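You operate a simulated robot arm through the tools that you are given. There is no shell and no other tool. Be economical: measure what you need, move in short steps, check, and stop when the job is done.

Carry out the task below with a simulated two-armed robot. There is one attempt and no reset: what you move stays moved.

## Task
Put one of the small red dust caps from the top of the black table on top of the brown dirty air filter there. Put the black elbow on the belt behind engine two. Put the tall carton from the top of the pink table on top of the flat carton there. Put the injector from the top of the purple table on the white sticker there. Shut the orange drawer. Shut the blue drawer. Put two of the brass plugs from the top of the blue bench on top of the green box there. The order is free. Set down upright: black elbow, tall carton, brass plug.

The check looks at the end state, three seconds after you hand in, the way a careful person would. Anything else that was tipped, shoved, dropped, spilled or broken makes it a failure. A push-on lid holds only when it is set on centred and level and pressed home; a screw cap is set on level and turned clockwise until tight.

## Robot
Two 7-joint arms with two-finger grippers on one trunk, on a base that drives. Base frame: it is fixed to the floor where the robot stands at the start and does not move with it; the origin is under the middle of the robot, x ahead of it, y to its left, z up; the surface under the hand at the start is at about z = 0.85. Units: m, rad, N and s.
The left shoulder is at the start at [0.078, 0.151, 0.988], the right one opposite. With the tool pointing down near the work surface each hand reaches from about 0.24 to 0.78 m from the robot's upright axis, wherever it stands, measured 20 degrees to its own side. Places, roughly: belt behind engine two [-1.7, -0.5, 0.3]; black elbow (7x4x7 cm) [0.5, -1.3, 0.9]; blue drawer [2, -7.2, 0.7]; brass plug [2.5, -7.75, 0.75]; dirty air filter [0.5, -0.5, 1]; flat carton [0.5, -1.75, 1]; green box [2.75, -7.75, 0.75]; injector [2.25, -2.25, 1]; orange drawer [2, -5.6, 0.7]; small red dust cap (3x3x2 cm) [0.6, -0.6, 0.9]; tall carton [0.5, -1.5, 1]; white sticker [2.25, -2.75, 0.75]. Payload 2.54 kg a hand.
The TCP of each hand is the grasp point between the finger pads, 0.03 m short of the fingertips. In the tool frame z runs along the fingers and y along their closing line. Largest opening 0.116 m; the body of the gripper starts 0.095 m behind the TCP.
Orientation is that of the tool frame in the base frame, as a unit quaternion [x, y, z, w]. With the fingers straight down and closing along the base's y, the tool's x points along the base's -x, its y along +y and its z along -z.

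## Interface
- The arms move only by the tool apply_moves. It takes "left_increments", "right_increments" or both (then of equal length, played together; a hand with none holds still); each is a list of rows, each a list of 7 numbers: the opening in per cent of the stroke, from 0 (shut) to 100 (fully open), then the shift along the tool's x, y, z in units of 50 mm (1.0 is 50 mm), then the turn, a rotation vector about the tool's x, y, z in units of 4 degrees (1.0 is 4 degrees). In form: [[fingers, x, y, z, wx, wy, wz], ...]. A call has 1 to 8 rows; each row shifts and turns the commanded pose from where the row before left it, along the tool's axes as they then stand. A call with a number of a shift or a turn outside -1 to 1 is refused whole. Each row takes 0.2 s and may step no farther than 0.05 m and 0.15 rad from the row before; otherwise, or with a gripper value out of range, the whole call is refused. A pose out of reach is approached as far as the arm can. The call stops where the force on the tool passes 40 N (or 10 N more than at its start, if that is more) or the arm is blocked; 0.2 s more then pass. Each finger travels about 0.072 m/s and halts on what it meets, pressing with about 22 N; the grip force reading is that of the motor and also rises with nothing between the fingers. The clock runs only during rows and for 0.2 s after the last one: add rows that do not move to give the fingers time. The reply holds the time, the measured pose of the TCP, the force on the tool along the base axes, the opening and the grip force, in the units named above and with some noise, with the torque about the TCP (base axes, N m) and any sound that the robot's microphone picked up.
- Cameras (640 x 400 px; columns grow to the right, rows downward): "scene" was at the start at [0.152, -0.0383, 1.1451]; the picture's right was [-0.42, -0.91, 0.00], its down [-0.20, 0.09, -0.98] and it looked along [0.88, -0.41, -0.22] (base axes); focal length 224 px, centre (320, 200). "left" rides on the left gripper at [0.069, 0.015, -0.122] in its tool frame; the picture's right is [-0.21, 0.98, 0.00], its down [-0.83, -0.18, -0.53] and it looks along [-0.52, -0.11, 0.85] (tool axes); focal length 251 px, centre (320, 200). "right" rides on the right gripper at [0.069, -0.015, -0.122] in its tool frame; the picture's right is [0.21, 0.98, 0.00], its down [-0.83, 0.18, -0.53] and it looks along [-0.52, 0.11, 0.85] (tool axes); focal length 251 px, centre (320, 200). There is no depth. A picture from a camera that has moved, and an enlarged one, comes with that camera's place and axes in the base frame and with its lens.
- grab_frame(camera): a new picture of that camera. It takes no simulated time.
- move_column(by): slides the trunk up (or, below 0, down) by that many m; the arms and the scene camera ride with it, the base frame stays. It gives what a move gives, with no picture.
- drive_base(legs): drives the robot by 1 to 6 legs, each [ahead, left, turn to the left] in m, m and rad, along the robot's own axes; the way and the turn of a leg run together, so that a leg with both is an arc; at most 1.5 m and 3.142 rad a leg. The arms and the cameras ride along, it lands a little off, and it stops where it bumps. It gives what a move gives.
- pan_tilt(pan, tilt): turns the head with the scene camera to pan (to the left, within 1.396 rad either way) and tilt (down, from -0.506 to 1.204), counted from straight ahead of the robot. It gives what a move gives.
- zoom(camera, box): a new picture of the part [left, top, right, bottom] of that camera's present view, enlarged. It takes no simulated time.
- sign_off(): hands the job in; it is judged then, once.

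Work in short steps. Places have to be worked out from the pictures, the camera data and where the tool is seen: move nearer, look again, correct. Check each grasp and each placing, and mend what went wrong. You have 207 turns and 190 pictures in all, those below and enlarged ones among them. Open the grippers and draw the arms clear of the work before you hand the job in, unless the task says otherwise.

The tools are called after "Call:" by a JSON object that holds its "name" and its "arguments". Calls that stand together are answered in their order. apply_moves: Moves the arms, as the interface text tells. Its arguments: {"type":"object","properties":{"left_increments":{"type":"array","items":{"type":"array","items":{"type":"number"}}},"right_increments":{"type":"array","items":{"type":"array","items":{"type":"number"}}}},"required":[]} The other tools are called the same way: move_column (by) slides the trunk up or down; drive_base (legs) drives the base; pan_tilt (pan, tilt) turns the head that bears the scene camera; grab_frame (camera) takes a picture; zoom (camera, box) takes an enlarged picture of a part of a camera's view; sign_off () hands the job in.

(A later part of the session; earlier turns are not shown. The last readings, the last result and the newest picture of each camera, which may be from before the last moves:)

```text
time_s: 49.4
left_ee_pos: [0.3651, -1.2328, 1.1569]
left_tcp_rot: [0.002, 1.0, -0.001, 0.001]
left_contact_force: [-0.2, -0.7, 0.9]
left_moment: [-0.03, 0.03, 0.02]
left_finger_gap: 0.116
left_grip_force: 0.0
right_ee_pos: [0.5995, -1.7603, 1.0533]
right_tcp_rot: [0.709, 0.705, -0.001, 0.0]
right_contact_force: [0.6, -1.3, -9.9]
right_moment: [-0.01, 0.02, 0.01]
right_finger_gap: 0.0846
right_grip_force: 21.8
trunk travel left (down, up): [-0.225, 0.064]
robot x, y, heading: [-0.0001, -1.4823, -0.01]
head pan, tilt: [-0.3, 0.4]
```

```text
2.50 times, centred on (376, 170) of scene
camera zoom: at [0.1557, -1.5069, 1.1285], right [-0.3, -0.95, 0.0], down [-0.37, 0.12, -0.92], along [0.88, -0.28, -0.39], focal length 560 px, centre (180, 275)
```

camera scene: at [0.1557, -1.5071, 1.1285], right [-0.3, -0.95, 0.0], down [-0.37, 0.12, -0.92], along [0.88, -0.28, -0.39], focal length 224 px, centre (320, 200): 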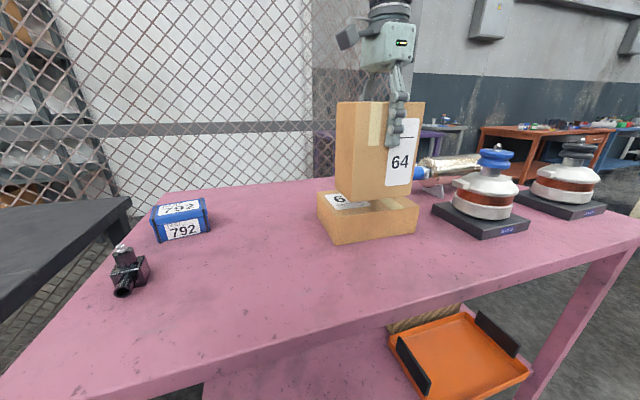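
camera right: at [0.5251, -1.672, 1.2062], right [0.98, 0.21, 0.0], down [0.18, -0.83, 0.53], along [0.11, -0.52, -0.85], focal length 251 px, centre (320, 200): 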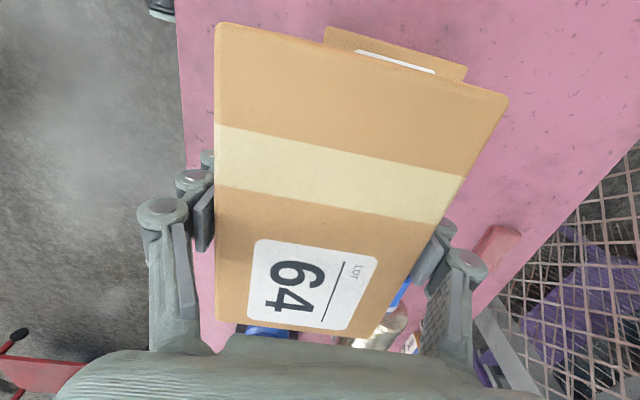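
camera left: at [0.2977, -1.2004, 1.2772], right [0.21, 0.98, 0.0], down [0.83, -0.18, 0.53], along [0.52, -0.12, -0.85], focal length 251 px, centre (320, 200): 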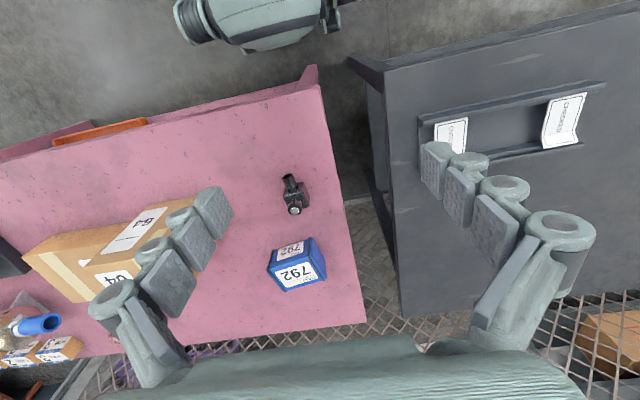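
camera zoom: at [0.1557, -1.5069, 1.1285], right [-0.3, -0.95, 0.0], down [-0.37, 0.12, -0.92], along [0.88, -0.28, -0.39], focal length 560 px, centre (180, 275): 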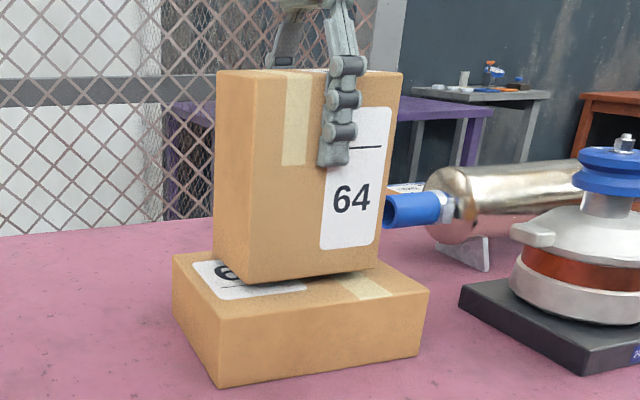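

Well centred, with a small gap left. I lower in 3 mm steps watching the weight reading.

Call:
{"name": "apply_moves", "arguments": {"right_increments": [[0, 0, 0, 0.1, 0, 0, 0], [0, 0, 0, 0.06, 0, 0, 0], [0, 0, 0, 0.06, 0, 0, 0], [0, 0, 0, 0, 0, 0, 0]]}}

Call:
{"name": "zoom", "arguments": {"camera": "scene", "box": [310, 170, 438, 250]}}

```text
time_s: 50.4
left_ee_pos: [0.3653, -1.2327, 1.158]
left_tcp_rot: [0.002, 1.0, 0.0, -0.001]
left_contact_force: [0.0, -0.6, -0.3]
left_moment: [0.01, 0.0, -0.03]
left_finger_gap: 0.1161
left_grip_force: 0.1
right_ee_pos: [0.5992, -1.7619, 1.043]
right_tcp_rot: [0.709, 0.705, 0.0, 0.0]
right_contact_force: [-0.2, 0.2, -8.8]
right_moment: [0.1, -0.06, 0.02]
right_finger_gap: 0.0846
right_grip_force: 21.6
trunk travel left (down, up): [-0.225, 0.064]
robot x, y, heading: [-0.0024, -1.4804, -0.004]
head pan, tilt: [-0.3, 0.4]
```

```text
5.00 times, centred on (374, 210) of scene
camera zoom: at [0.1556, -1.5069, 1.1286], right [-0.3, -0.95, 0.0], down [-0.37, 0.12, -0.92], along [0.88, -0.28, -0.39], focal length 1121 px, centre (50, 150)
```

zoom: 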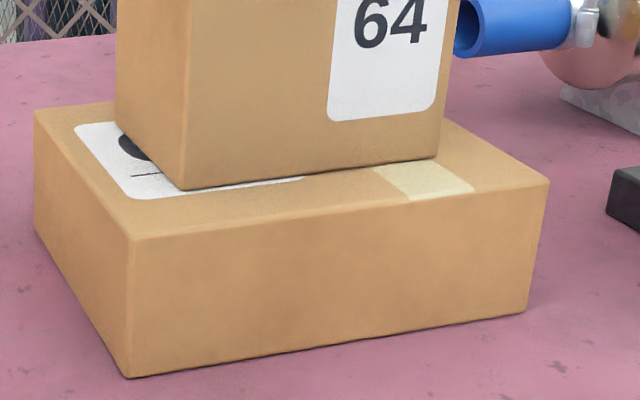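

Call:
{"name": "apply_moves", "arguments": {"right_increments": [[0, 0, 0, 0.04, 0, 0, 0], [0, 0, 0, 0.02, 0, 0, 0], [0, 0, 0, 0, 0, 0, 0]]}}

```text
time_s: 51.2
left_ee_pos: [0.3649, -1.2322, 1.1589]
left_tcp_rot: [0.001, 1.0, 0.0, 0.0]
left_contact_force: [0.5, -0.5, 0.3]
left_moment: [-0.02, 0.01, 0.01]
left_finger_gap: 0.1161
left_grip_force: 0.1
right_ee_pos: [0.5994, -1.7605, 1.0426]
right_tcp_rot: [0.71, 0.704, 0.002, 0.002]
right_contact_force: [9.1, -4.9, 14.0]
right_moment: [0.07, -0.19, -0.14]
right_finger_gap: 0.0846
right_grip_force: 22.1
trunk travel left (down, up): [-0.225, 0.064]
robot x, y, heading: [-0.0027, -1.4792, -0.005]
head pan, tilt: [-0.3, 0.4]
```

The carton is bearing on the flat one. I open and rise clear.

Call:
{"name": "apply_moves", "arguments": {"right_increments": [[90, 0, 0, -0.02, 0, 0, 0], [100, 0, 0, 0, 0, 0, 0], [100, 0, 0, 0, 0, 0, 0], [100, 0, 0, -0.5, 0, 0, 0], [100, 0, 0, -0.8, 0, 0, 0], [100, 0, 0, -0.8, 0, 0, 0], [100, 0, 0, -0.8, 0, 0, 0], [100, 0, 0, 0, 0, 0, 0]]}}

Call:
{"name": "grab_frame", "arguments": {"camera": "scene"}}

```text
time_s: 53.0
left_ee_pos: [0.3648, -1.2325, 1.1577]
left_tcp_rot: [0.001, 1.0, 0.0, 0.0]
left_contact_force: [-0.3, 1.3, -0.5]
left_moment: [0.04, -0.01, -0.01]
left_finger_gap: 0.1159
left_grip_force: 0.0
right_ee_pos: [0.5549, -1.7757, 1.1417]
right_tcp_rot: [0.709, 0.705, 0.001, 0.0]
right_contact_force: [-0.2, -0.5, 0.1]
right_moment: [0.0, 0.03, -0.03]
right_finger_gap: 0.116
right_grip_force: 0.0
right hand out of reach, approached as far as the arm can: row 5, 6, 7
trunk travel left (down, up): [-0.225, 0.064]
robot x, y, heading: [0.0021, -1.4783, -0.008]
head pan, tilt: [-0.3, 0.4]
```

```text
158 pictures are left
camera scene: at [0.1552, -1.5066, 1.1286], right [-0.3, -0.95, 0.0], down [-0.37, 0.12, -0.92], along [0.88, -0.28, -0.39], focal length 224 px, centre (320, 200)
```

scene: 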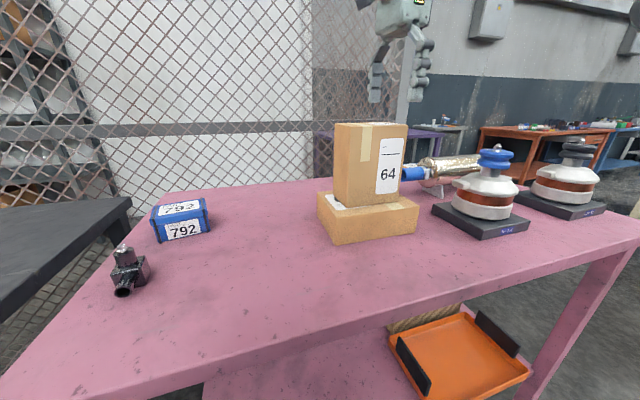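

The lift drifted at the reach limit, but the carton stands. I raise the trunk to clear, then check it closely.

Call:
{"name": "move_column", "arguments": {"by": 0.06}}

Call:
{"name": "zoom", "arguments": {"camera": "scene", "box": [280, 110, 472, 270]}}

Call:
{"name": "grab_frame", "arguments": {"camera": "right"}}

```text
time_s: 54.0
left_ee_pos: [0.3652, -1.2326, 1.2176]
left_tcp_rot: [0.002, 1.0, 0.0, 0.0]
left_contact_force: [-0.9, -0.3, 0.7]
left_moment: [0.0, 0.0, -0.01]
left_finger_gap: 0.1157
left_grip_force: 0.0
right_ee_pos: [0.5561, -1.7731, 1.2022]
right_tcp_rot: [0.709, 0.706, 0.001, 0.001]
right_contact_force: [0.6, -0.7, 0.0]
right_moment: [0.01, 0.0, 0.03]
right_finger_gap: 0.1157
right_grip_force: 0.0
trunk travel left (down, up): [-0.285, 0.004]
robot x, y, heading: [0.0035, -1.4822, -0.006]
head pan, tilt: [-0.3, 0.4]
```

```text
2.50 times, centred on (376, 190) of scene
camera zoom: at [0.1552, -1.5065, 1.1886], right [-0.3, -0.95, 0.0], down [-0.37, 0.12, -0.92], along [0.88, -0.28, -0.39], focal length 560 px, centre (180, 225)
```

zoom: 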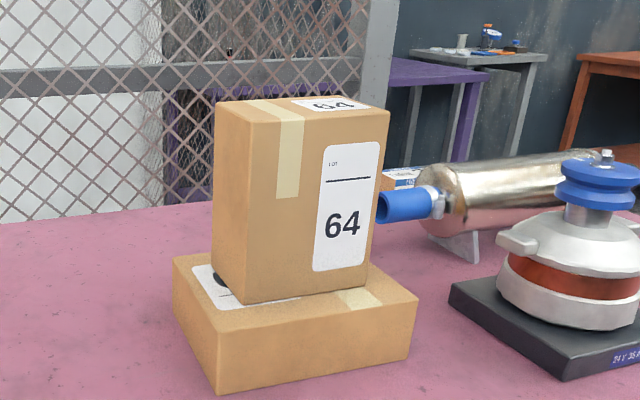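

```text
156 pictures are left
camera right: at [0.5409, -1.7043, 1.3233], right [0.98, 0.21, 0.0], down [0.18, -0.83, 0.53], along [0.11, -0.52, -0.85], focal length 251 px, centre (320, 200)
```

right: 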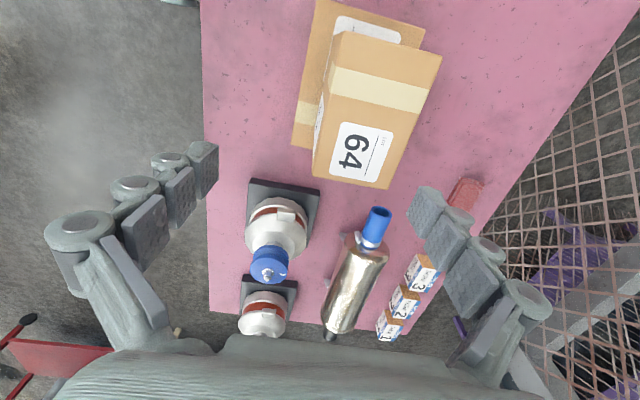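

The tall carton rests well supported. Now I retract the right hand, and bring the left hand toward the elbow near (0.52, −1.297).

Call:
{"name": "apply_moves", "arguments": {"right_increments": [[60, 0, -0.9, 0, 0, 0, 0], [60, 0, -0.9, 0, 0, 0, 0], [60, 0, -0.9, 0, 0, 0, 0], [60, 0, -0.3, 0, 0, 0, 0]], "left_increments": [[70, -0.6, -0.2, 0.6, 0, 0, 0], [70, -0.6, -0.3, 0.6, 0, 0, 0], [70, -0.6, -0.3, 0.6, 0, 0, 0], [70, -0.6, -0.3, 0.6, 0, 0, 0]]}}

Call:
{"name": "grab_frame", "arguments": {"camera": "left"}}

Call:
{"name": "pan_tilt", "arguments": {"pan": 0.3, "tilt": 0.6}}

Call:
{"name": "grab_frame", "arguments": {"camera": "scene"}}

```text
time_s: 55.0
left_ee_pos: [0.4841, -1.2854, 1.0965]
left_tcp_rot: [0.002, 1.0, 0.0, 0.0]
left_contact_force: [0.1, 0.9, 0.1]
left_moment: [0.02, 0.01, -0.05]
left_finger_gap: 0.0812
left_grip_force: 0.1
right_ee_pos: [0.4055, -1.7725, 1.2018]
right_tcp_rot: [0.709, 0.706, 0.0, 0.0]
right_contact_force: [0.9, -0.7, 0.7]
right_moment: [0.02, 0.02, 0.01]
right_finger_gap: 0.0696
right_grip_force: 0.1
trunk travel left (down, up): [-0.285, 0.004]
robot x, y, heading: [-0.0011, -1.4799, -0.008]
head pan, tilt: [-0.3, 0.4]
```

```text
155 pictures are left
camera left: at [0.417, -1.2694, 1.2172], right [0.22, 0.98, 0.0], down [0.82, -0.18, 0.53], along [0.52, -0.12, -0.85], focal length 251 px, centre (320, 200)
```

left: 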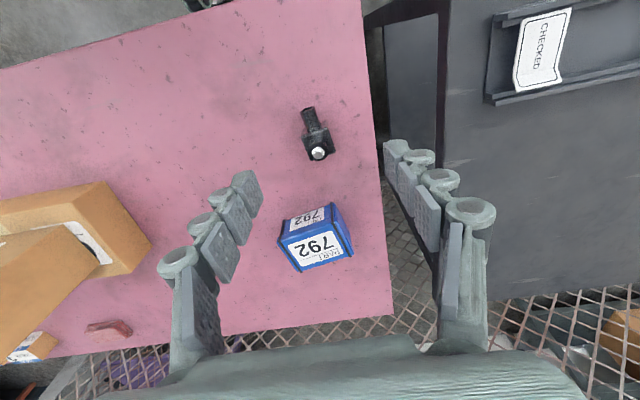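

```text
time_s: 56.0
left_ee_pos: [0.4827, -1.2854, 1.0973]
left_tcp_rot: [0.002, 1.0, -0.001, 0.0]
left_contact_force: [0.5, -1.1, 0.0]
left_moment: [0.0, -0.04, 0.0]
left_finger_gap: 0.0813
left_grip_force: 0.0
right_ee_pos: [0.4054, -1.7721, 1.203]
right_tcp_rot: [0.709, 0.705, 0.001, 0.001]
right_contact_force: [0.3, 0.0, 0.4]
right_moment: [-0.01, -0.02, -0.02]
right_finger_gap: 0.0697
right_grip_force: 0.0
trunk travel left (down, up): [-0.285, 0.004]
robot x, y, heading: [-0.0034, -1.4808, -0.009]
head pan, tilt: [0.3, 0.6]
```

```text
154 pictures are left
camera scene: at [0.1512, -1.4531, 1.1705], right [0.29, -0.96, 0.0], down [-0.54, -0.16, -0.83], along [0.79, 0.24, -0.56], focal length 224 px, centre (320, 200)
```

scene: 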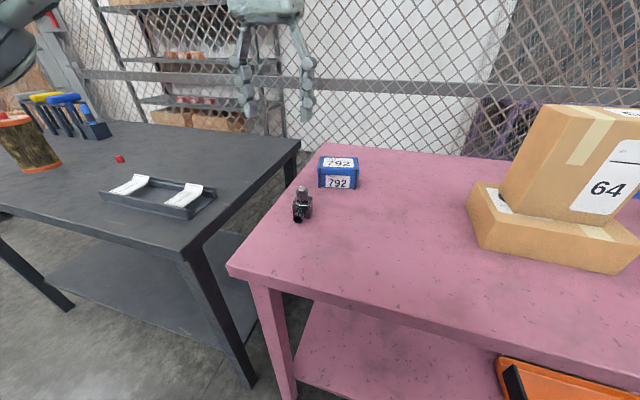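

Elbow bolt at (0.529, −1.298), pipe toward the robot with a ~6° yaw. I move over it with a small yaw and descend partway.

Call:
{"name": "apply_moves", "arguments": {"left_increments": [[60, -0.3, -0.1, 0.5, 0, 0, -0.8], [60, -0.3, -0.1, 0.5, 0, 0, -0.7], [60, -0.25, -0.07, 0.5, 0, 0, 0], [60, 0, 0, 0.6, 0, 0, 0], [60, 0, 0, 0, 0, 0, 0]]}}

Call:
{"name": "grab_frame", "arguments": {"camera": "left"}}

```text
time_s: 57.2
left_ee_pos: [0.5286, -1.2977, 0.9924]
left_tcp_rot: [-0.05, 0.999, -0.001, 0.0]
left_contact_force: [0.9, 0.2, -0.4]
left_moment: [-0.03, 0.02, 0.02]
left_finger_gap: 0.0696
left_grip_force: 0.0
right_ee_pos: [0.4051, -1.7725, 1.2021]
right_tcp_rot: [0.709, 0.705, 0.0, 0.001]
right_contact_force: [-0.6, 1.0, -0.6]
right_moment: [0.01, -0.02, 0.0]
right_finger_gap: 0.0696
right_grip_force: 0.0
trunk travel left (down, up): [-0.285, 0.004]
robot x, y, heading: [0.0002, -1.4779, 0.003]
head pan, tilt: [0.3, 0.6]
```

```text
153 pictures are left
camera left: at [0.4586, -1.2892, 1.1127], right [0.12, 0.99, 0.0], down [0.84, -0.1, 0.53], along [0.53, -0.06, -0.84], focal length 251 px, centre (320, 200)
```

left: 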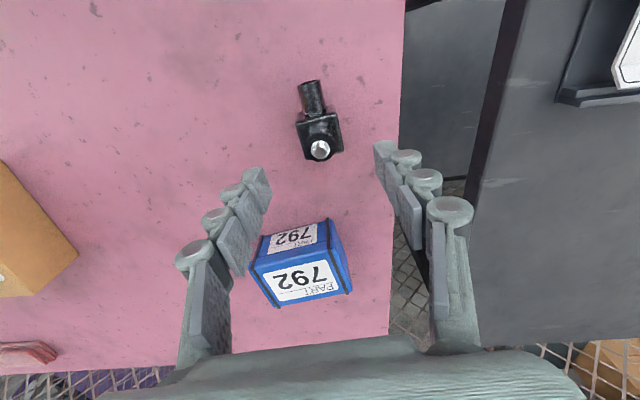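

Centred over the elbow block. Descend to 0.888 and close.

Call:
{"name": "apply_moves", "arguments": {"left_increments": [[60, 0, 0, 0.7, 0, 0, 0], [60, 0, 0, 0.7, 0, 0, 0], [60, 0, 0, 0.68, 0, 0, 0], [60, 0, 0, 0, 0, 0, 0], [0, 0, 0, 0, 0, 0, 0], [0, 0, 0, 0, 0, 0, 0], [0, 0, 0, 0, 0, 0, 0]]}}

Call:
{"name": "grab_frame", "arguments": {"camera": "left"}}

```text
time_s: 58.8
left_ee_pos: [0.5274, -1.2991, 0.8882]
left_tcp_rot: [-0.05, 0.999, -0.001, -0.001]
left_contact_force: [-0.9, 0.8, -0.6]
left_moment: [0.01, -0.06, 0.06]
left_finger_gap: 0.0394
left_grip_force: 21.8
right_ee_pos: [0.4045, -1.7723, 1.2023]
right_tcp_rot: [0.709, 0.705, 0.0, 0.001]
right_contact_force: [-0.5, -0.8, 0.0]
right_moment: [0.0, -0.04, 0.02]
right_finger_gap: 0.0695
right_grip_force: 0.0
trunk travel left (down, up): [-0.285, 0.004]
robot x, y, heading: [-0.003, -1.4794, -0.0]
head pan, tilt: [0.3, 0.6]
```

```text
152 pictures are left
camera left: at [0.4586, -1.2912, 1.0087], right [0.12, 0.99, 0.0], down [0.84, -0.1, 0.53], along [0.53, -0.06, -0.85], focal length 251 px, centre (320, 200)
```

left: 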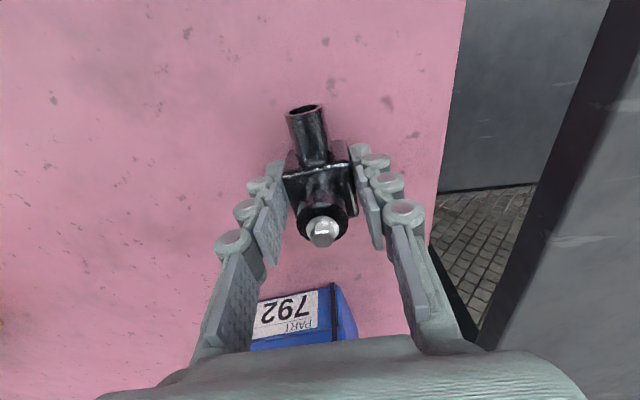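

Gripped at 39 mm. Lift and draw back to the body.

Call:
{"name": "apply_moves", "arguments": {"left_increments": [[0, 0, 0, -0.5, 0, 0, 0], [0, 0, 0, -0.9, 0, 0, 0], [0, 0, 0, -0.9, 0, 0, 0], [0, 0, 0, -0.9, 0, 0, 0], [0, 0.5, 0, -0.7, 0, 0, 0], [0, 0.9, 0, 0, 0, 0, 0], [0, 0.9, 0, 0, 0, 0, 0], [0, 0.5, 0, 0, 0, 0, 0]]}}

Call:
{"name": "pan_tilt", "arguments": {"pan": 1.35, "tilt": 0.3}}

Call:
{"name": "grab_frame", "arguments": {"camera": "scene"}}

Call:
{"name": "grab_frame", "arguments": {"camera": "left"}}

```text
time_s: 60.6
left_ee_pos: [0.3859, -1.3125, 1.0844]
left_tcp_rot: [-0.051, 0.999, -0.001, 0.0]
left_contact_force: [-0.6, 0.3, -3.4]
left_moment: [0.0, -0.03, -0.01]
left_finger_gap: 0.0396
left_grip_force: 21.7
right_ee_pos: [0.4048, -1.7719, 1.2028]
right_tcp_rot: [0.708, 0.706, 0.001, 0.0]
right_contact_force: [-0.2, 0.1, 0.5]
right_moment: [0.03, 0.01, 0.01]
right_finger_gap: 0.0698
right_grip_force: 0.1
trunk travel left (down, up): [-0.285, 0.004]
robot x, y, heading: [0.0008, -1.4786, -0.007]
head pan, tilt: [0.3, 0.6]
```

```text
time_s: 61.9
left_ee_pos: [0.3868, -1.3128, 1.0846]
left_tcp_rot: [-0.052, 0.999, -0.001, 0.001]
left_contact_force: [-0.6, 1.3, -3.1]
left_moment: [0.0, 0.0, 0.01]
left_finger_gap: 0.0396
left_grip_force: 21.8
right_ee_pos: [0.4042, -1.771, 1.2011]
right_tcp_rot: [0.709, 0.705, 0.0, 0.001]
right_contact_force: [0.4, -0.3, -0.3]
right_moment: [-0.01, 0.04, 0.01]
right_finger_gap: 0.0696
right_grip_force: 0.1
trunk travel left (down, up): [-0.285, 0.004]
robot x, y, heading: [0.0013, -1.479, -0.005]
head pan, tilt: [1.349, 0.3]
```

```text
151 pictures are left
camera scene: at [0.0878, -1.3877, 1.1979], right [0.97, -0.23, 0.0], down [-0.07, -0.29, -0.96], along [0.22, 0.93, -0.3], focal length 224 px, centre (320, 200)
```

scene: 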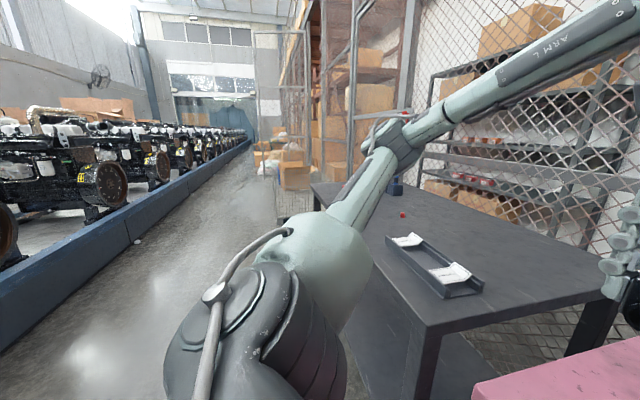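

```text
150 pictures are left
camera left: at [0.3177, -1.3042, 1.2045], right [0.12, 0.99, 0.0], down [0.84, -0.1, 0.53], along [0.53, -0.06, -0.85], focal length 251 px, centre (320, 200)
```

left: 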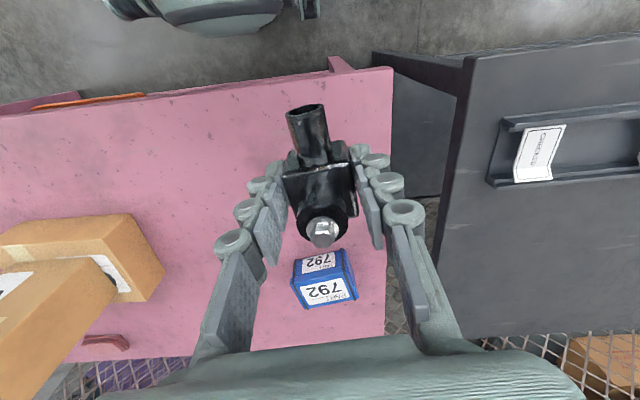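

There's an engine line on a belt with its front edge at x ≈ −1.43. I back away from the table, turn around to face it, and look.

Call:
{"name": "drive_base", "arguments": {"legs": [[-0.4, 0, 0], [0, 0, 3.14]]}}

Call:
{"name": "pan_tilt", "arguments": {"pan": -0.6, "tilt": 0.3}}

Call:
{"name": "grab_frame", "arguments": {"camera": "scene"}}

```text
time_s: 72.0
left_ee_pos: [-0.7714, -1.6643, 1.0838]
left_tcp_rot: [0.997, 0.077, 0.0, -0.001]
left_contact_force: [0.0, 0.0, -3.9]
left_moment: [0.0, 0.01, -0.01]
left_finger_gap: 0.0395
left_grip_force: 21.6
right_ee_pos: [-0.8143, -1.2066, 1.2027]
right_tcp_rot: [0.723, -0.691, 0.0, 0.0]
right_contact_force: [0.5, -0.1, -0.6]
right_moment: [0.0, 0.02, 0.01]
right_finger_gap: 0.0699
right_grip_force: 0.1
trunk travel left (down, up): [-0.285, 0.004]
robot x, y, heading: [-0.393, -1.4782, -3.099]
head pan, tilt: [1.349, 0.3]
```

```text
time_s: 73.9
left_ee_pos: [-0.7713, -1.6633, 1.0855]
left_tcp_rot: [0.997, 0.076, 0.0, -0.002]
left_contact_force: [1.0, -0.8, -3.7]
left_moment: [-0.03, -0.01, 0.0]
left_finger_gap: 0.0394
left_grip_force: 21.9
right_ee_pos: [-0.8142, -1.2061, 1.202]
right_tcp_rot: [0.723, -0.691, 0.0, 0.001]
right_contact_force: [0.0, 0.8, -0.7]
right_moment: [0.0, 0.0, 0.0]
right_finger_gap: 0.0696
right_grip_force: 0.0
trunk travel left (down, up): [-0.285, 0.004]
robot x, y, heading: [-0.3949, -1.4803, -3.099]
head pan, tilt: [-0.6, 0.3]
```

```text
149 pictures are left
camera scene: at [-0.5418, -1.4306, 1.1979], right [0.52, 0.85, 0.0], down [0.25, -0.16, -0.96], along [-0.81, 0.5, -0.3], focal length 224 px, centre (320, 200)
```

scene: 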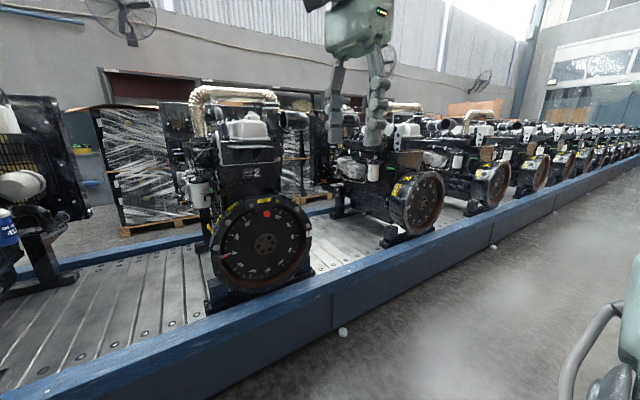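

Engine "2" is at y≈−1.15 and the next engine at y≈0, so the free belt behind engine two is around (−1.7, −0.5). I fix the heading and drive along to y≈−0.35, then look.

Call:
{"name": "drive_base", "arguments": {"legs": [[0, 0, -0.043], [0, -1.13, 0], [0.2, 0, 0]]}}

Call:
{"name": "pan_tilt", "arguments": {"pan": 0.15, "tilt": 0.5}}

Call:
{"name": "grab_frame", "arguments": {"camera": "scene"}}

```text
time_s: 86.7
left_ee_pos: [-0.9782, -0.5044, 1.0837]
left_tcp_rot: [0.999, 0.042, 0.0, -0.002]
left_contact_force: [-0.3, -1.2, -4.2]
left_moment: [0.01, -0.04, 0.03]
left_finger_gap: 0.0394
left_grip_force: 22.1
right_ee_pos: [-0.9891, -0.0437, 1.2017]
right_tcp_rot: [-0.7, 0.714, 0.001, 0.0]
right_contact_force: [0.2, 0.4, 0.1]
right_moment: [-0.01, -0.05, -0.02]
right_finger_gap: 0.0696
right_grip_force: 0.0
trunk travel left (down, up): [-0.285, 0.004]
robot x, y, heading: [-0.5878, -0.3456, 3.119]
head pan, tilt: [-0.6, 0.3]
```

```text
time_s: 87.8
left_ee_pos: [-0.9768, -0.5033, 1.0838]
left_tcp_rot: [0.999, 0.042, 0.0, -0.002]
left_contact_force: [0.2, 0.2, -4.0]
left_moment: [-0.02, -0.05, -0.01]
left_finger_gap: 0.0397
left_grip_force: 21.7
right_ee_pos: [-0.9876, -0.0456, 1.2016]
right_tcp_rot: [-0.7, 0.714, 0.001, -0.001]
right_contact_force: [0.0, -0.3, 0.8]
right_moment: [0.0, 0.02, -0.01]
right_finger_gap: 0.0695
right_grip_force: 0.0
trunk travel left (down, up): [-0.285, 0.004]
robot x, y, heading: [-0.5864, -0.3449, 3.117]
head pan, tilt: [0.15, 0.499]
```

```text
148 pictures are left
camera scene: at [-0.7459, -0.353, 1.1795], right [-0.13, 0.99, 0.0], down [0.47, 0.06, -0.88], along [-0.87, -0.11, -0.48], focal length 224 px, centre (320, 200)
```

scene: 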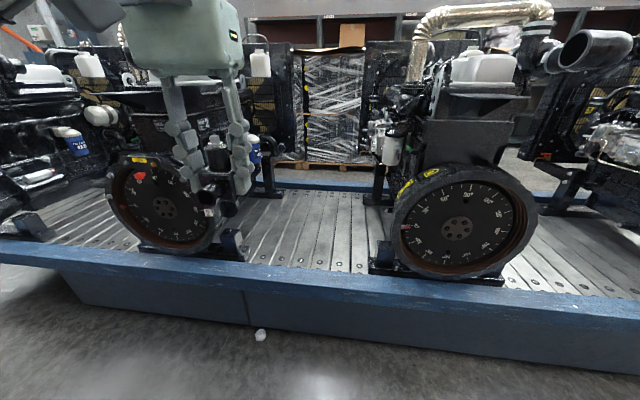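

The belt gap behind engine two (left flywheel with red mark) is centred near y≈−0.5, with belt surface from x≈−1.58 inward. I tuck the right hand in, then approach.

Call:
{"name": "apply_moves", "arguments": {"right_increments": [[40, 0, -0.8, -0.4, 0, 0, 0], [40, 0, -0.8, -0.4, 0, 0, 0], [40, 0, -0.4, -0.8, 0, 0, 0], [40, 0, 0, -0.8, 0, 0, 0]]}}

Call:
{"name": "drive_base", "arguments": {"legs": [[0, -0.06, 0.024], [0.4, 0, 0]]}}

Call:
{"name": "pan_tilt", "arguments": {"pan": 0.25, "tilt": 0.8}}

Call:
{"name": "grab_frame", "arguments": {"camera": "scene"}}

```text
time_s: 88.8
left_ee_pos: [-0.978, -0.5042, 1.0839]
left_tcp_rot: [0.999, 0.042, -0.001, -0.001]
left_contact_force: [0.1, 0.3, -3.3]
left_moment: [0.0, -0.02, 0.02]
left_finger_gap: 0.0396
left_grip_force: 21.9
right_ee_pos: [-0.8949, -0.0489, 1.2695]
right_tcp_rot: [-0.699, 0.715, 0.001, -0.001]
right_contact_force: [-1.1, -0.7, -0.2]
right_moment: [0.0, -0.02, -0.03]
right_finger_gap: 0.0464
right_grip_force: 0.0
right hand out of reach, approached as far as the arm can: row 3, 4
trunk travel left (down, up): [-0.285, 0.004]
robot x, y, heading: [-0.5839, -0.3425, 3.121]
head pan, tilt: [0.15, 0.499]
```

```text
time_s: 92.1
left_ee_pos: [-1.3723, -0.4554, 1.0847]
left_tcp_rot: [0.999, 0.054, 0.0, 0.0]
left_contact_force: [-0.8, 0.4, -3.8]
left_moment: [-0.01, -0.01, -0.04]
left_finger_gap: 0.0395
left_grip_force: 21.4
right_ee_pos: [-1.3009, 0.0013, 1.2714]
right_tcp_rot: [0.708, -0.706, 0.0, 0.002]
right_contact_force: [-0.2, 0.0, 0.3]
right_moment: [0.02, -0.02, 0.01]
right_finger_gap: 0.0462
right_grip_force: 0.1
trunk travel left (down, up): [-0.285, 0.004]
robot x, y, heading: [-0.9868, -0.2839, -3.14]
head pan, tilt: [0.15, 0.499]
```

```text
time_s: 92.9
left_ee_pos: [-1.3735, -0.4545, 1.0847]
left_tcp_rot: [0.999, 0.054, 0.0, 0.0]
left_contact_force: [0.2, -0.2, -2.8]
left_moment: [0.03, 0.02, 0.04]
left_finger_gap: 0.0395
left_grip_force: 21.8
right_ee_pos: [-1.3018, 0.0008, 1.2702]
right_tcp_rot: [0.709, -0.705, 0.0, 0.002]
right_contact_force: [0.0, 0.4, 0.3]
right_moment: [-0.02, 0.01, 0.0]
right_finger_gap: 0.0465
right_grip_force: 0.0
trunk travel left (down, up): [-0.285, 0.004]
robot x, y, heading: [-0.9849, -0.2872, -3.141]
head pan, tilt: [0.25, 0.799]
```

```text
147 pictures are left
camera scene: at [-1.1338, -0.3046, 1.1536], right [-0.25, 0.97, 0.0], down [0.69, 0.18, -0.7], along [-0.68, -0.17, -0.72], focal length 224 px, centre (320, 200)
```

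scene: 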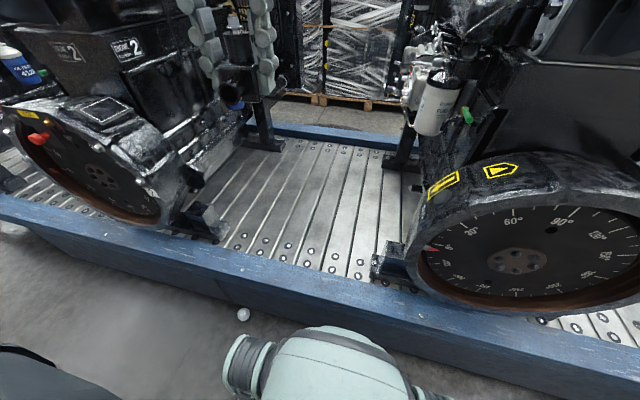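

The belt between the two engines is clear. I lower the trunk fully, then bring the left hand over the belt.

Call:
{"name": "move_column", "arguments": {"by": -0.28}}

Call:
{"name": "apply_moves", "arguments": {"left_increments": [[0, -0.7, 0.1, 0.5, 0, 0, 0], [0, -0.7, 0.1, 0.6, 0, 0, 0], [0, -0.7, 0.1, 0.6, 0, 0, 0], [0, -0.7, 0.1, 0.6, 0, 0, 0], [0, -0.7, 0.1, 0.6, 0, 0, 0], [0, 0, 0, 0, 0, 0, 0]]}}

Call:
{"name": "grab_frame", "arguments": {"camera": "left"}}

Call:
{"name": "grab_frame", "arguments": {"camera": "scene"}}

```text
time_s: 95.8
left_ee_pos: [-1.373, -0.454, 0.8042]
left_tcp_rot: [0.999, 0.054, 0.0, -0.001]
left_contact_force: [-0.2, -0.1, -3.3]
left_moment: [0.03, -0.02, 0.04]
left_finger_gap: 0.0397
left_grip_force: 21.7
right_ee_pos: [-1.301, 0.0011, 0.9907]
right_tcp_rot: [0.708, -0.706, -0.001, 0.002]
right_contact_force: [0.4, 0.5, -0.3]
right_moment: [0.04, 0.01, -0.01]
right_finger_gap: 0.0465
right_grip_force: 0.0
trunk travel left (down, up): [-0.005, 0.284]
robot x, y, heading: [-0.9857, -0.2872, -3.145]
head pan, tilt: [0.25, 0.799]
```

```text
time_s: 97.2
left_ee_pos: [-1.5406, -0.4999, 0.657]
left_tcp_rot: [0.999, 0.054, -0.001, 0.0]
left_contact_force: [-0.1, 0.3, -2.8]
left_moment: [0.01, -0.01, 0.03]
left_finger_gap: 0.0396
left_grip_force: 21.2
right_ee_pos: [-1.3012, 0.0022, 0.9906]
right_tcp_rot: [0.709, -0.706, -0.001, 0.002]
right_contact_force: [-0.6, -0.1, 0.3]
right_moment: [0.0, 0.0, 0.01]
right_finger_gap: 0.0459
right_grip_force: 0.1
trunk travel left (down, up): [-0.005, 0.284]
robot x, y, heading: [-0.9858, -0.2878, -3.137]
head pan, tilt: [0.25, 0.799]
```

```text
146 pictures are left
camera left: at [-1.4698, -0.5062, 0.7766], right [-0.11, -0.99, 0.0], down [-0.84, 0.09, 0.53], along [-0.53, 0.06, -0.85], focal length 251 px, centre (320, 200)
```

left: 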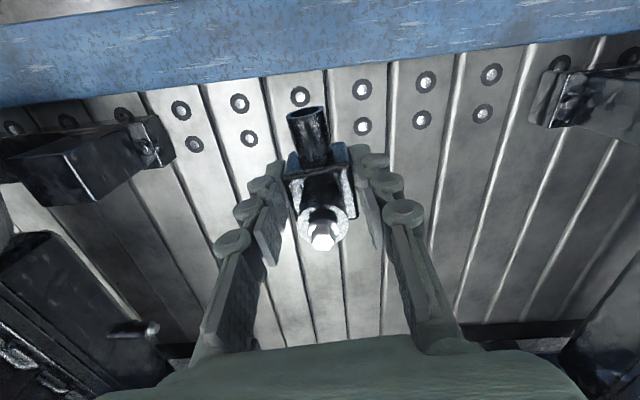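

```text
145 pictures are left
camera scene: at [-1.1339, -0.3046, 0.8735], right [-0.25, 0.97, 0.0], down [0.69, 0.18, -0.7], along [-0.67, -0.17, -0.72], focal length 224 px, centre (320, 200)
```

scene: 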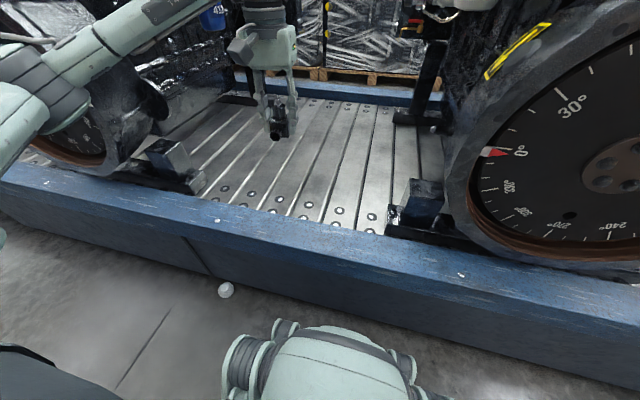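

Beyond the rivets (x < −1.64) the slats are flat. I move toward (−1.70, −0.50), down to z≈0.37.

Call:
{"name": "apply_moves", "arguments": {"left_increments": [[0, -0.4, -0.043, 0.72, 0, 0, 0], [0, -0.4, -0.043, 0.72, 0, 0, 0], [0, -0.4, -0.043, 0.72, 0, 0, 0], [0, -0.4, -0.043, 0.72, 0, 0, 0], [0, -0.4, -0.043, 0.72, 0, 0, 0], [0, -0.4, -0.043, 0.72, 0, 0, 0], [0, -0.4, -0.043, 0.72, 0, 0, 0], [0, -0.4, -0.043, 0.65, 0, 0, 0]]}}

Call:
{"name": "grab_frame", "arguments": {"camera": "scene"}}

Call:
{"name": "grab_frame", "arguments": {"camera": "left"}}

```text
time_s: 99.0
left_ee_pos: [-1.7071, -0.4981, 0.3776]
left_tcp_rot: [0.999, 0.054, -0.001, -0.001]
left_contact_force: [1.6, 0.4, 7.1]
left_moment: [-0.11, -0.25, 0.08]
left_finger_gap: 0.0392
left_grip_force: 22.2
right_ee_pos: [-1.3002, 0.0024, 0.9922]
right_tcp_rot: [0.709, -0.706, -0.001, 0.003]
right_contact_force: [-0.6, -0.2, 0.4]
right_moment: [0.04, 0.03, 0.0]
right_finger_gap: 0.0464
right_grip_force: 0.0
trunk travel left (down, up): [-0.005, 0.284]
robot x, y, heading: [-0.987, -0.2851, -3.142]
head pan, tilt: [0.25, 0.799]
```

```text
144 pictures are left
camera scene: at [-1.1331, -0.3044, 0.874], right [-0.25, 0.97, 0.0], down [0.69, 0.18, -0.7], along [-0.68, -0.17, -0.72], focal length 224 px, centre (320, 200)
```

scene: 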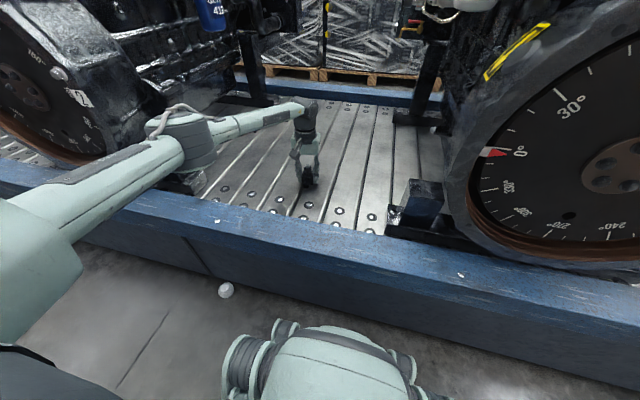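

```text
143 pictures are left
camera left: at [-1.6346, -0.5056, 0.4969], right [-0.11, -0.99, 0.0], down [-0.84, 0.09, 0.54], along [-0.53, 0.06, -0.84], focal length 251 px, centre (320, 200)
```

left: 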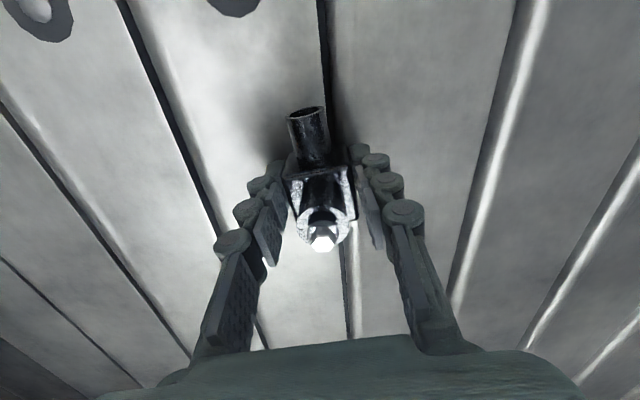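

Vertical force shows the elbow is on the belt (belt top ≈0.343). I ease off 4 mm, then open and check before rising.

Call:
{"name": "apply_moves", "arguments": {"left_increments": [[0, 0, 0, -0.08, 0, 0, 0], [0, 0, 0, 0, 0, 0, 0]]}}

Call:
{"name": "zoom", "arguments": {"camera": "scene", "box": [256, 90, 376, 210]}}

```text
time_s: 99.5
left_ee_pos: [-1.7059, -0.4988, 0.3775]
left_tcp_rot: [0.999, 0.054, -0.001, 0.001]
left_contact_force: [-0.7, 0.4, -3.6]
left_moment: [0.02, -0.02, -0.01]
left_finger_gap: 0.0395
left_grip_force: 22.2
right_ee_pos: [-1.3016, 0.0012, 0.9905]
right_tcp_rot: [0.708, -0.706, 0.0, 0.002]
right_contact_force: [-0.1, 0.3, -1.1]
right_moment: [0.0, -0.01, -0.02]
right_finger_gap: 0.0464
right_grip_force: 0.1
trunk travel left (down, up): [-0.005, 0.284]
robot x, y, heading: [-0.985, -0.2872, -3.137]
head pan, tilt: [0.25, 0.799]
```

```text
3.33 times, centred on (316, 150) of scene
camera zoom: at [-1.1339, -0.3046, 0.8735], right [-0.25, 0.97, 0.0], down [0.69, 0.18, -0.7], along [-0.67, -0.17, -0.72], focal length 747 px, centre (333, 367)
```

zoom: 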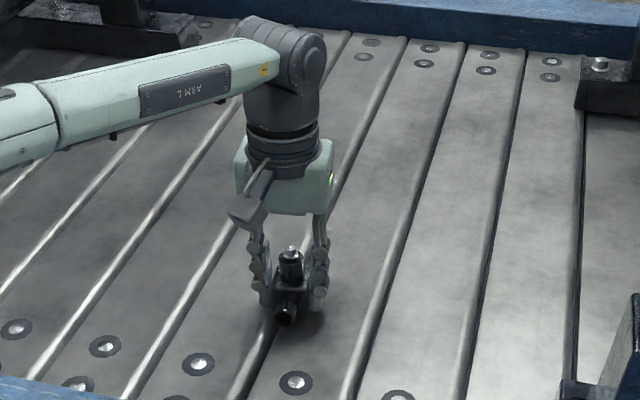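

The elbow straddles a slat seam; the slat between y −0.505 and −0.415 is flat. I lift 1.5 cm, shift 3.8 cm to its centre, and lower again.

Call:
{"name": "apply_moves", "arguments": {"left_increments": [[0, 0, 0, -0.3, 0, 0, 0], [0, 0.04, -0.38, 0, 0, 0, 0], [0, 0.04, -0.38, 0, 0, 0, 0], [0, 0, 0, 0.2, 0, 0, 0], [0, 0, 0, 0.1, 0, 0, 0], [0, 0, 0, 0, 0, 0, 0]]}}

Call:
{"name": "grab_frame", "arguments": {"camera": "left"}}

```text
time_s: 101.0
left_ee_pos: [-1.7052, -0.4602, 0.3778]
left_tcp_rot: [0.999, 0.054, 0.0, 0.0]
left_contact_force: [0.2, -0.2, -4.1]
left_moment: [-0.03, 0.02, -0.01]
left_finger_gap: 0.0394
left_grip_force: 21.9
right_ee_pos: [-1.3009, 0.0007, 0.989]
right_tcp_rot: [0.708, -0.706, -0.001, 0.003]
right_contact_force: [0.0, 0.6, 0.0]
right_moment: [-0.01, 0.0, -0.01]
right_finger_gap: 0.0464
right_grip_force: 0.0
trunk travel left (down, up): [-0.005, 0.284]
robot x, y, heading: [-0.9838, -0.2843, -3.138]
head pan, tilt: [0.25, 0.799]
```

```text
141 pictures are left
camera left: at [-1.6336, -0.4681, 0.4984], right [-0.11, -0.99, 0.0], down [-0.84, 0.09, 0.53], along [-0.53, 0.06, -0.85], focal length 251 px, centre (320, 200)
```

left: 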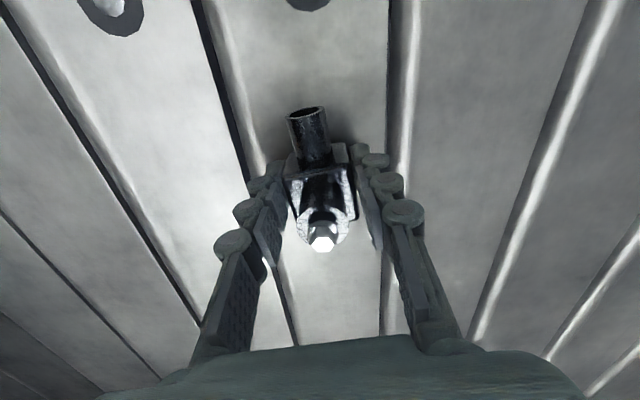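

Centred on one slat. Lower in 2 mm steps.

Call:
{"name": "apply_moves", "arguments": {"left_increments": [[0, 0, 0, 0.05, 0, 0, 0], [0, 0, 0, 0.04, 0, 0, 0], [0, 0, 0, 0, 0, 0, 0]]}}

```text
time_s: 101.8
left_ee_pos: [-1.7055, -0.4598, 0.3773]
left_tcp_rot: [0.999, 0.054, -0.002, -0.001]
left_contact_force: [5.1, -1.6, 13.8]
left_moment: [-0.04, -0.46, 0.0]
left_finger_gap: 0.0394
left_grip_force: 22.2
right_ee_pos: [-1.2997, 0.0014, 0.992]
right_tcp_rot: [0.708, -0.706, -0.002, 0.003]
right_contact_force: [0.0, -1.3, 0.5]
right_moment: [0.03, 0.02, -0.01]
right_finger_gap: 0.0461
right_grip_force: 0.1
trunk travel left (down, up): [-0.005, 0.284]
robot x, y, heading: [-0.9847, -0.2858, -3.137]
head pan, tilt: [0.25, 0.799]
```

Contact. Ease off 2 mm, open a little and rise straight up.

Call:
{"name": "apply_moves", "arguments": {"left_increments": [[0, 0, 0, -0.05, 0, 0, 0], [50, 0, 0, 0, 0, 0, 0], [60, 0, 0, 0, 0, 0, 0], [60, 0, 0, -0.4, 0, 0, 0], [60, 0, 0, -0.8, 0, 0, 0], [60, 0, 0, -0.8, 0, 0, 0], [60, 0, 0, -0.8, 0, 0, 0], [60, 0, 0, 0, 0, 0, 0]]}}

Call:
{"name": "grab_frame", "arguments": {"camera": "left"}}

Call:
{"name": "zoom", "arguments": {"camera": "scene", "box": [256, 90, 376, 210]}}

```text
time_s: 103.5
left_ee_pos: [-1.7061, -0.4578, 0.517]
left_tcp_rot: [0.999, 0.055, -0.001, 0.0]
left_contact_force: [0.0, 0.0, 0.0]
left_moment: [-0.04, 0.02, 0.0]
left_finger_gap: 0.0698
left_grip_force: 0.0
right_ee_pos: [-1.3003, 0.0014, 0.9909]
right_tcp_rot: [0.708, -0.706, -0.001, 0.002]
right_contact_force: [-0.2, -0.1, 0.0]
right_moment: [0.0, 0.0, 0.04]
right_finger_gap: 0.0465
right_grip_force: 0.0
trunk travel left (down, up): [-0.005, 0.284]
robot x, y, heading: [-0.983, -0.283, -3.14]
head pan, tilt: [0.25, 0.799]
```

```text
140 pictures are left
camera left: at [-1.6339, -0.4658, 0.637], right [-0.11, -0.99, 0.0], down [-0.84, 0.09, 0.53], along [-0.53, 0.06, -0.85], focal length 251 px, centre (320, 200)
```

left: 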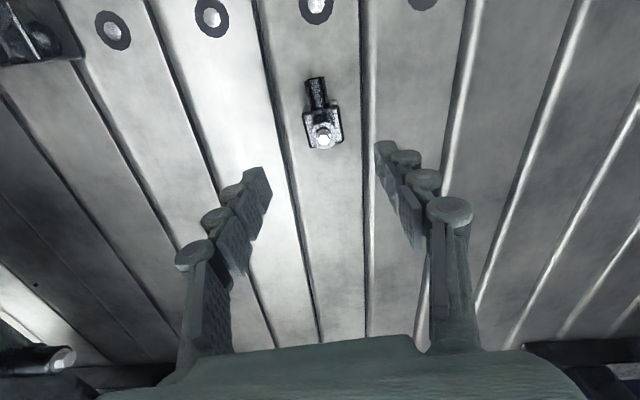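

```text
3.33 times, centred on (316, 150) of scene
camera zoom: at [-1.1336, -0.3045, 0.8736], right [-0.25, 0.97, 0.0], down [0.69, 0.18, -0.7], along [-0.68, -0.17, -0.72], focal length 747 px, centre (333, 367)
```

zoom: 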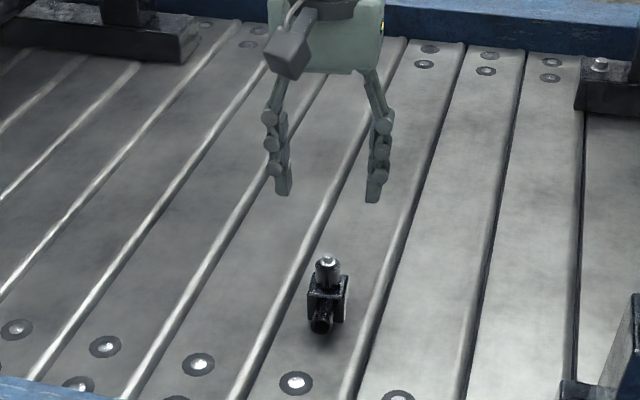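

Elbow stands upright on the belt. I withdraw the left arm up and back, then raise the trunk and drive away.

Call:
{"name": "apply_moves", "arguments": {"left_increments": [[60, 0.3, 0, -0.9, 0, 0, 0], [60, 0.4, 0, -0.9, 0, 0, 0], [60, 0.6, 0, -0.75, 0, 0, 0], [60, 0.75, 0, -0.6, 0, 0, 0], [60, 0.8, 0, -0.5, 0, 0, 0], [60, 0.8, 0, -0.5, 0, 0, 0], [60, 0.9, 0, -0.4, 0, 0, 0], [60, 0.9, 0, -0.4, 0, 0, 0]]}}

Call:
{"name": "move_column", "arguments": {"by": 0.22}}

Call:
{"name": "drive_base", "arguments": {"legs": [[-0.6, 0, 0]]}}

Call:
{"name": "pan_tilt", "arguments": {"pan": 1.35, "tilt": 0.25}}

Call:
{"name": "grab_frame", "arguments": {"camera": "scene"}}

```text
time_s: 105.3
left_ee_pos: [-1.4306, -0.4323, 0.7639]
left_tcp_rot: [0.998, 0.055, 0.0, 0.0]
left_contact_force: [0.6, 1.0, -0.5]
left_moment: [0.02, 0.01, 0.0]
left_finger_gap: 0.0695
left_grip_force: 0.0
right_ee_pos: [-1.3011, 0.0016, 0.9918]
right_tcp_rot: [0.708, -0.706, -0.002, 0.003]
right_contact_force: [-0.8, -0.3, 0.0]
right_moment: [0.03, -0.03, 0.0]
right_finger_gap: 0.0463
right_grip_force: 0.0
trunk travel left (down, up): [-0.005, 0.284]
robot x, y, heading: [-0.9854, -0.2874, -3.142]
head pan, tilt: [0.25, 0.799]
```

```text
time_s: 107.7
left_ee_pos: [-1.4331, -0.4312, 0.9849]
left_tcp_rot: [0.999, 0.054, 0.0, 0.0]
left_contact_force: [0.1, -0.3, 0.4]
left_moment: [0.03, 0.04, 0.02]
left_finger_gap: 0.0694
left_grip_force: 0.1
right_ee_pos: [-1.3006, 0.001, 1.2093]
right_tcp_rot: [0.708, -0.706, -0.001, 0.003]
right_contact_force: [-0.1, 0.5, -0.1]
right_moment: [0.02, 0.0, 0.01]
right_finger_gap: 0.0463
right_grip_force: 0.1
trunk travel left (down, up): [-0.225, 0.064]
robot x, y, heading: [-0.9868, -0.2848, -3.139]
head pan, tilt: [0.25, 0.799]
```

```text
time_s: 111.1
left_ee_pos: [-0.8322, -0.4293, 0.9851]
left_tcp_rot: [0.999, 0.054, -0.001, -0.001]
left_contact_force: [0.0, 0.5, 0.0]
left_moment: [0.03, 0.0, 0.0]
left_finger_gap: 0.0697
left_grip_force: 0.0
right_ee_pos: [-0.7006, 0.0045, 1.2109]
right_tcp_rot: [0.707, -0.707, -0.001, 0.003]
right_contact_force: [0.7, -0.4, -0.2]
right_moment: [-0.03, 0.03, -0.02]
right_finger_gap: 0.0464
right_grip_force: 0.1
trunk travel left (down, up): [-0.225, 0.064]
robot x, y, heading: [-0.391, -0.2853, -3.138]
head pan, tilt: [0.25, 0.799]
```

```text
time_s: 112.4
left_ee_pos: [-0.8326, -0.4296, 0.9841]
left_tcp_rot: [0.999, 0.054, 0.0, 0.0]
left_contact_force: [-0.2, -1.4, -1.0]
left_moment: [0.01, 0.01, 0.01]
left_finger_gap: 0.0699
left_grip_force: 0.0
right_ee_pos: [-0.7019, 0.0036, 1.2109]
right_tcp_rot: [0.708, -0.707, -0.001, 0.002]
right_contact_force: [-0.4, -0.5, -0.4]
right_moment: [0.02, -0.01, -0.01]
right_finger_gap: 0.0463
right_grip_force: 0.1
trunk travel left (down, up): [-0.225, 0.064]
robot x, y, heading: [-0.3878, -0.2859, -3.141]
head pan, tilt: [1.349, 0.25]
```

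```text
138 pictures are left
camera scene: at [-0.4766, -0.3737, 1.1427], right [-0.98, 0.22, 0.0], down [0.05, 0.24, -0.97], along [-0.21, -0.95, -0.25], focal length 224 px, centre (320, 200)
```

scene: 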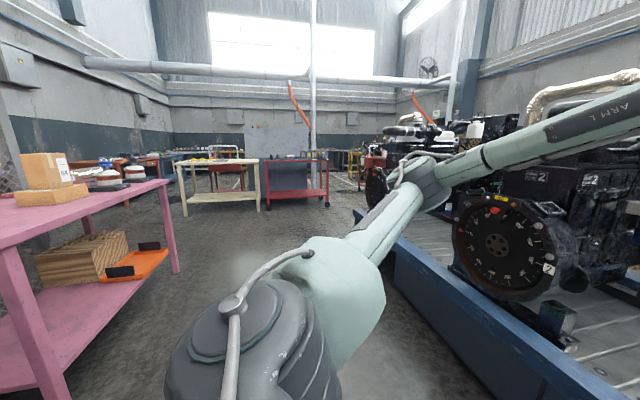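

Next is the purple table at (2.25, −2.25). I turn to face −y and drive down the aisle past the pink table, then look.

Call:
{"name": "drive_base", "arguments": {"legs": [[0, 0, 1.571], [1.4, 0, 0], [1.3, 0, 0]]}}

Call:
{"name": "pan_tilt", "arguments": {"pan": 0.9, "tilt": 0.25}}

Call:
{"name": "grab_frame", "arguments": {"camera": "scene"}}

```text
time_s: 129.4
left_ee_pos: [-0.3431, -3.4281, 0.9847]
left_tcp_rot: [0.681, 0.732, -0.001, -0.001]
left_contact_force: [0.1, -0.2, 0.4]
left_moment: [0.01, -0.04, -0.04]
left_finger_gap: 0.0698
left_grip_force: 0.1
right_ee_pos: [-0.7714, -3.2812, 1.2107]
right_tcp_rot: [1.0, -0.017, 0.001, 0.002]
right_contact_force: [0.3, -0.8, 0.7]
right_moment: [0.0, 0.0, -0.01]
right_finger_gap: 0.0462
right_grip_force: 0.1
trunk travel left (down, up): [-0.225, 0.064]
robot x, y, heading: [-0.4726, -2.9756, -1.613]
head pan, tilt: [1.349, 0.25]
```

```text
time_s: 130.3
left_ee_pos: [-0.343, -3.4286, 0.9838]
left_tcp_rot: [0.681, 0.732, 0.0, 0.0]
left_contact_force: [0.7, 0.2, -1.1]
left_moment: [-0.03, 0.02, -0.01]
left_finger_gap: 0.0695
left_grip_force: 0.1
right_ee_pos: [-0.771, -3.2809, 1.2101]
right_tcp_rot: [1.0, -0.018, 0.001, 0.002]
right_contact_force: [0.2, -0.6, 0.3]
right_moment: [-0.01, -0.01, -0.01]
right_finger_gap: 0.0464
right_grip_force: 0.0
trunk travel left (down, up): [-0.225, 0.064]
robot x, y, heading: [-0.4769, -2.9789, -1.603]
head pan, tilt: [0.901, 0.25]
```

```text
137 pictures are left
camera scene: at [-0.4045, -3.1057, 1.1427], right [-0.65, -0.76, 0.0], down [-0.19, 0.16, -0.97], along [0.74, -0.63, -0.25], focal length 224 px, centre (320, 200)
```

scene: 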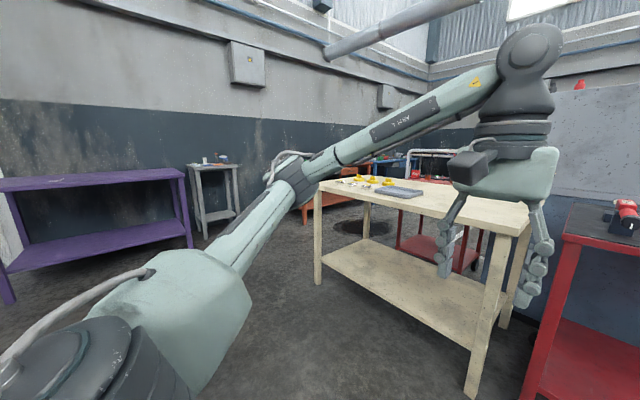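

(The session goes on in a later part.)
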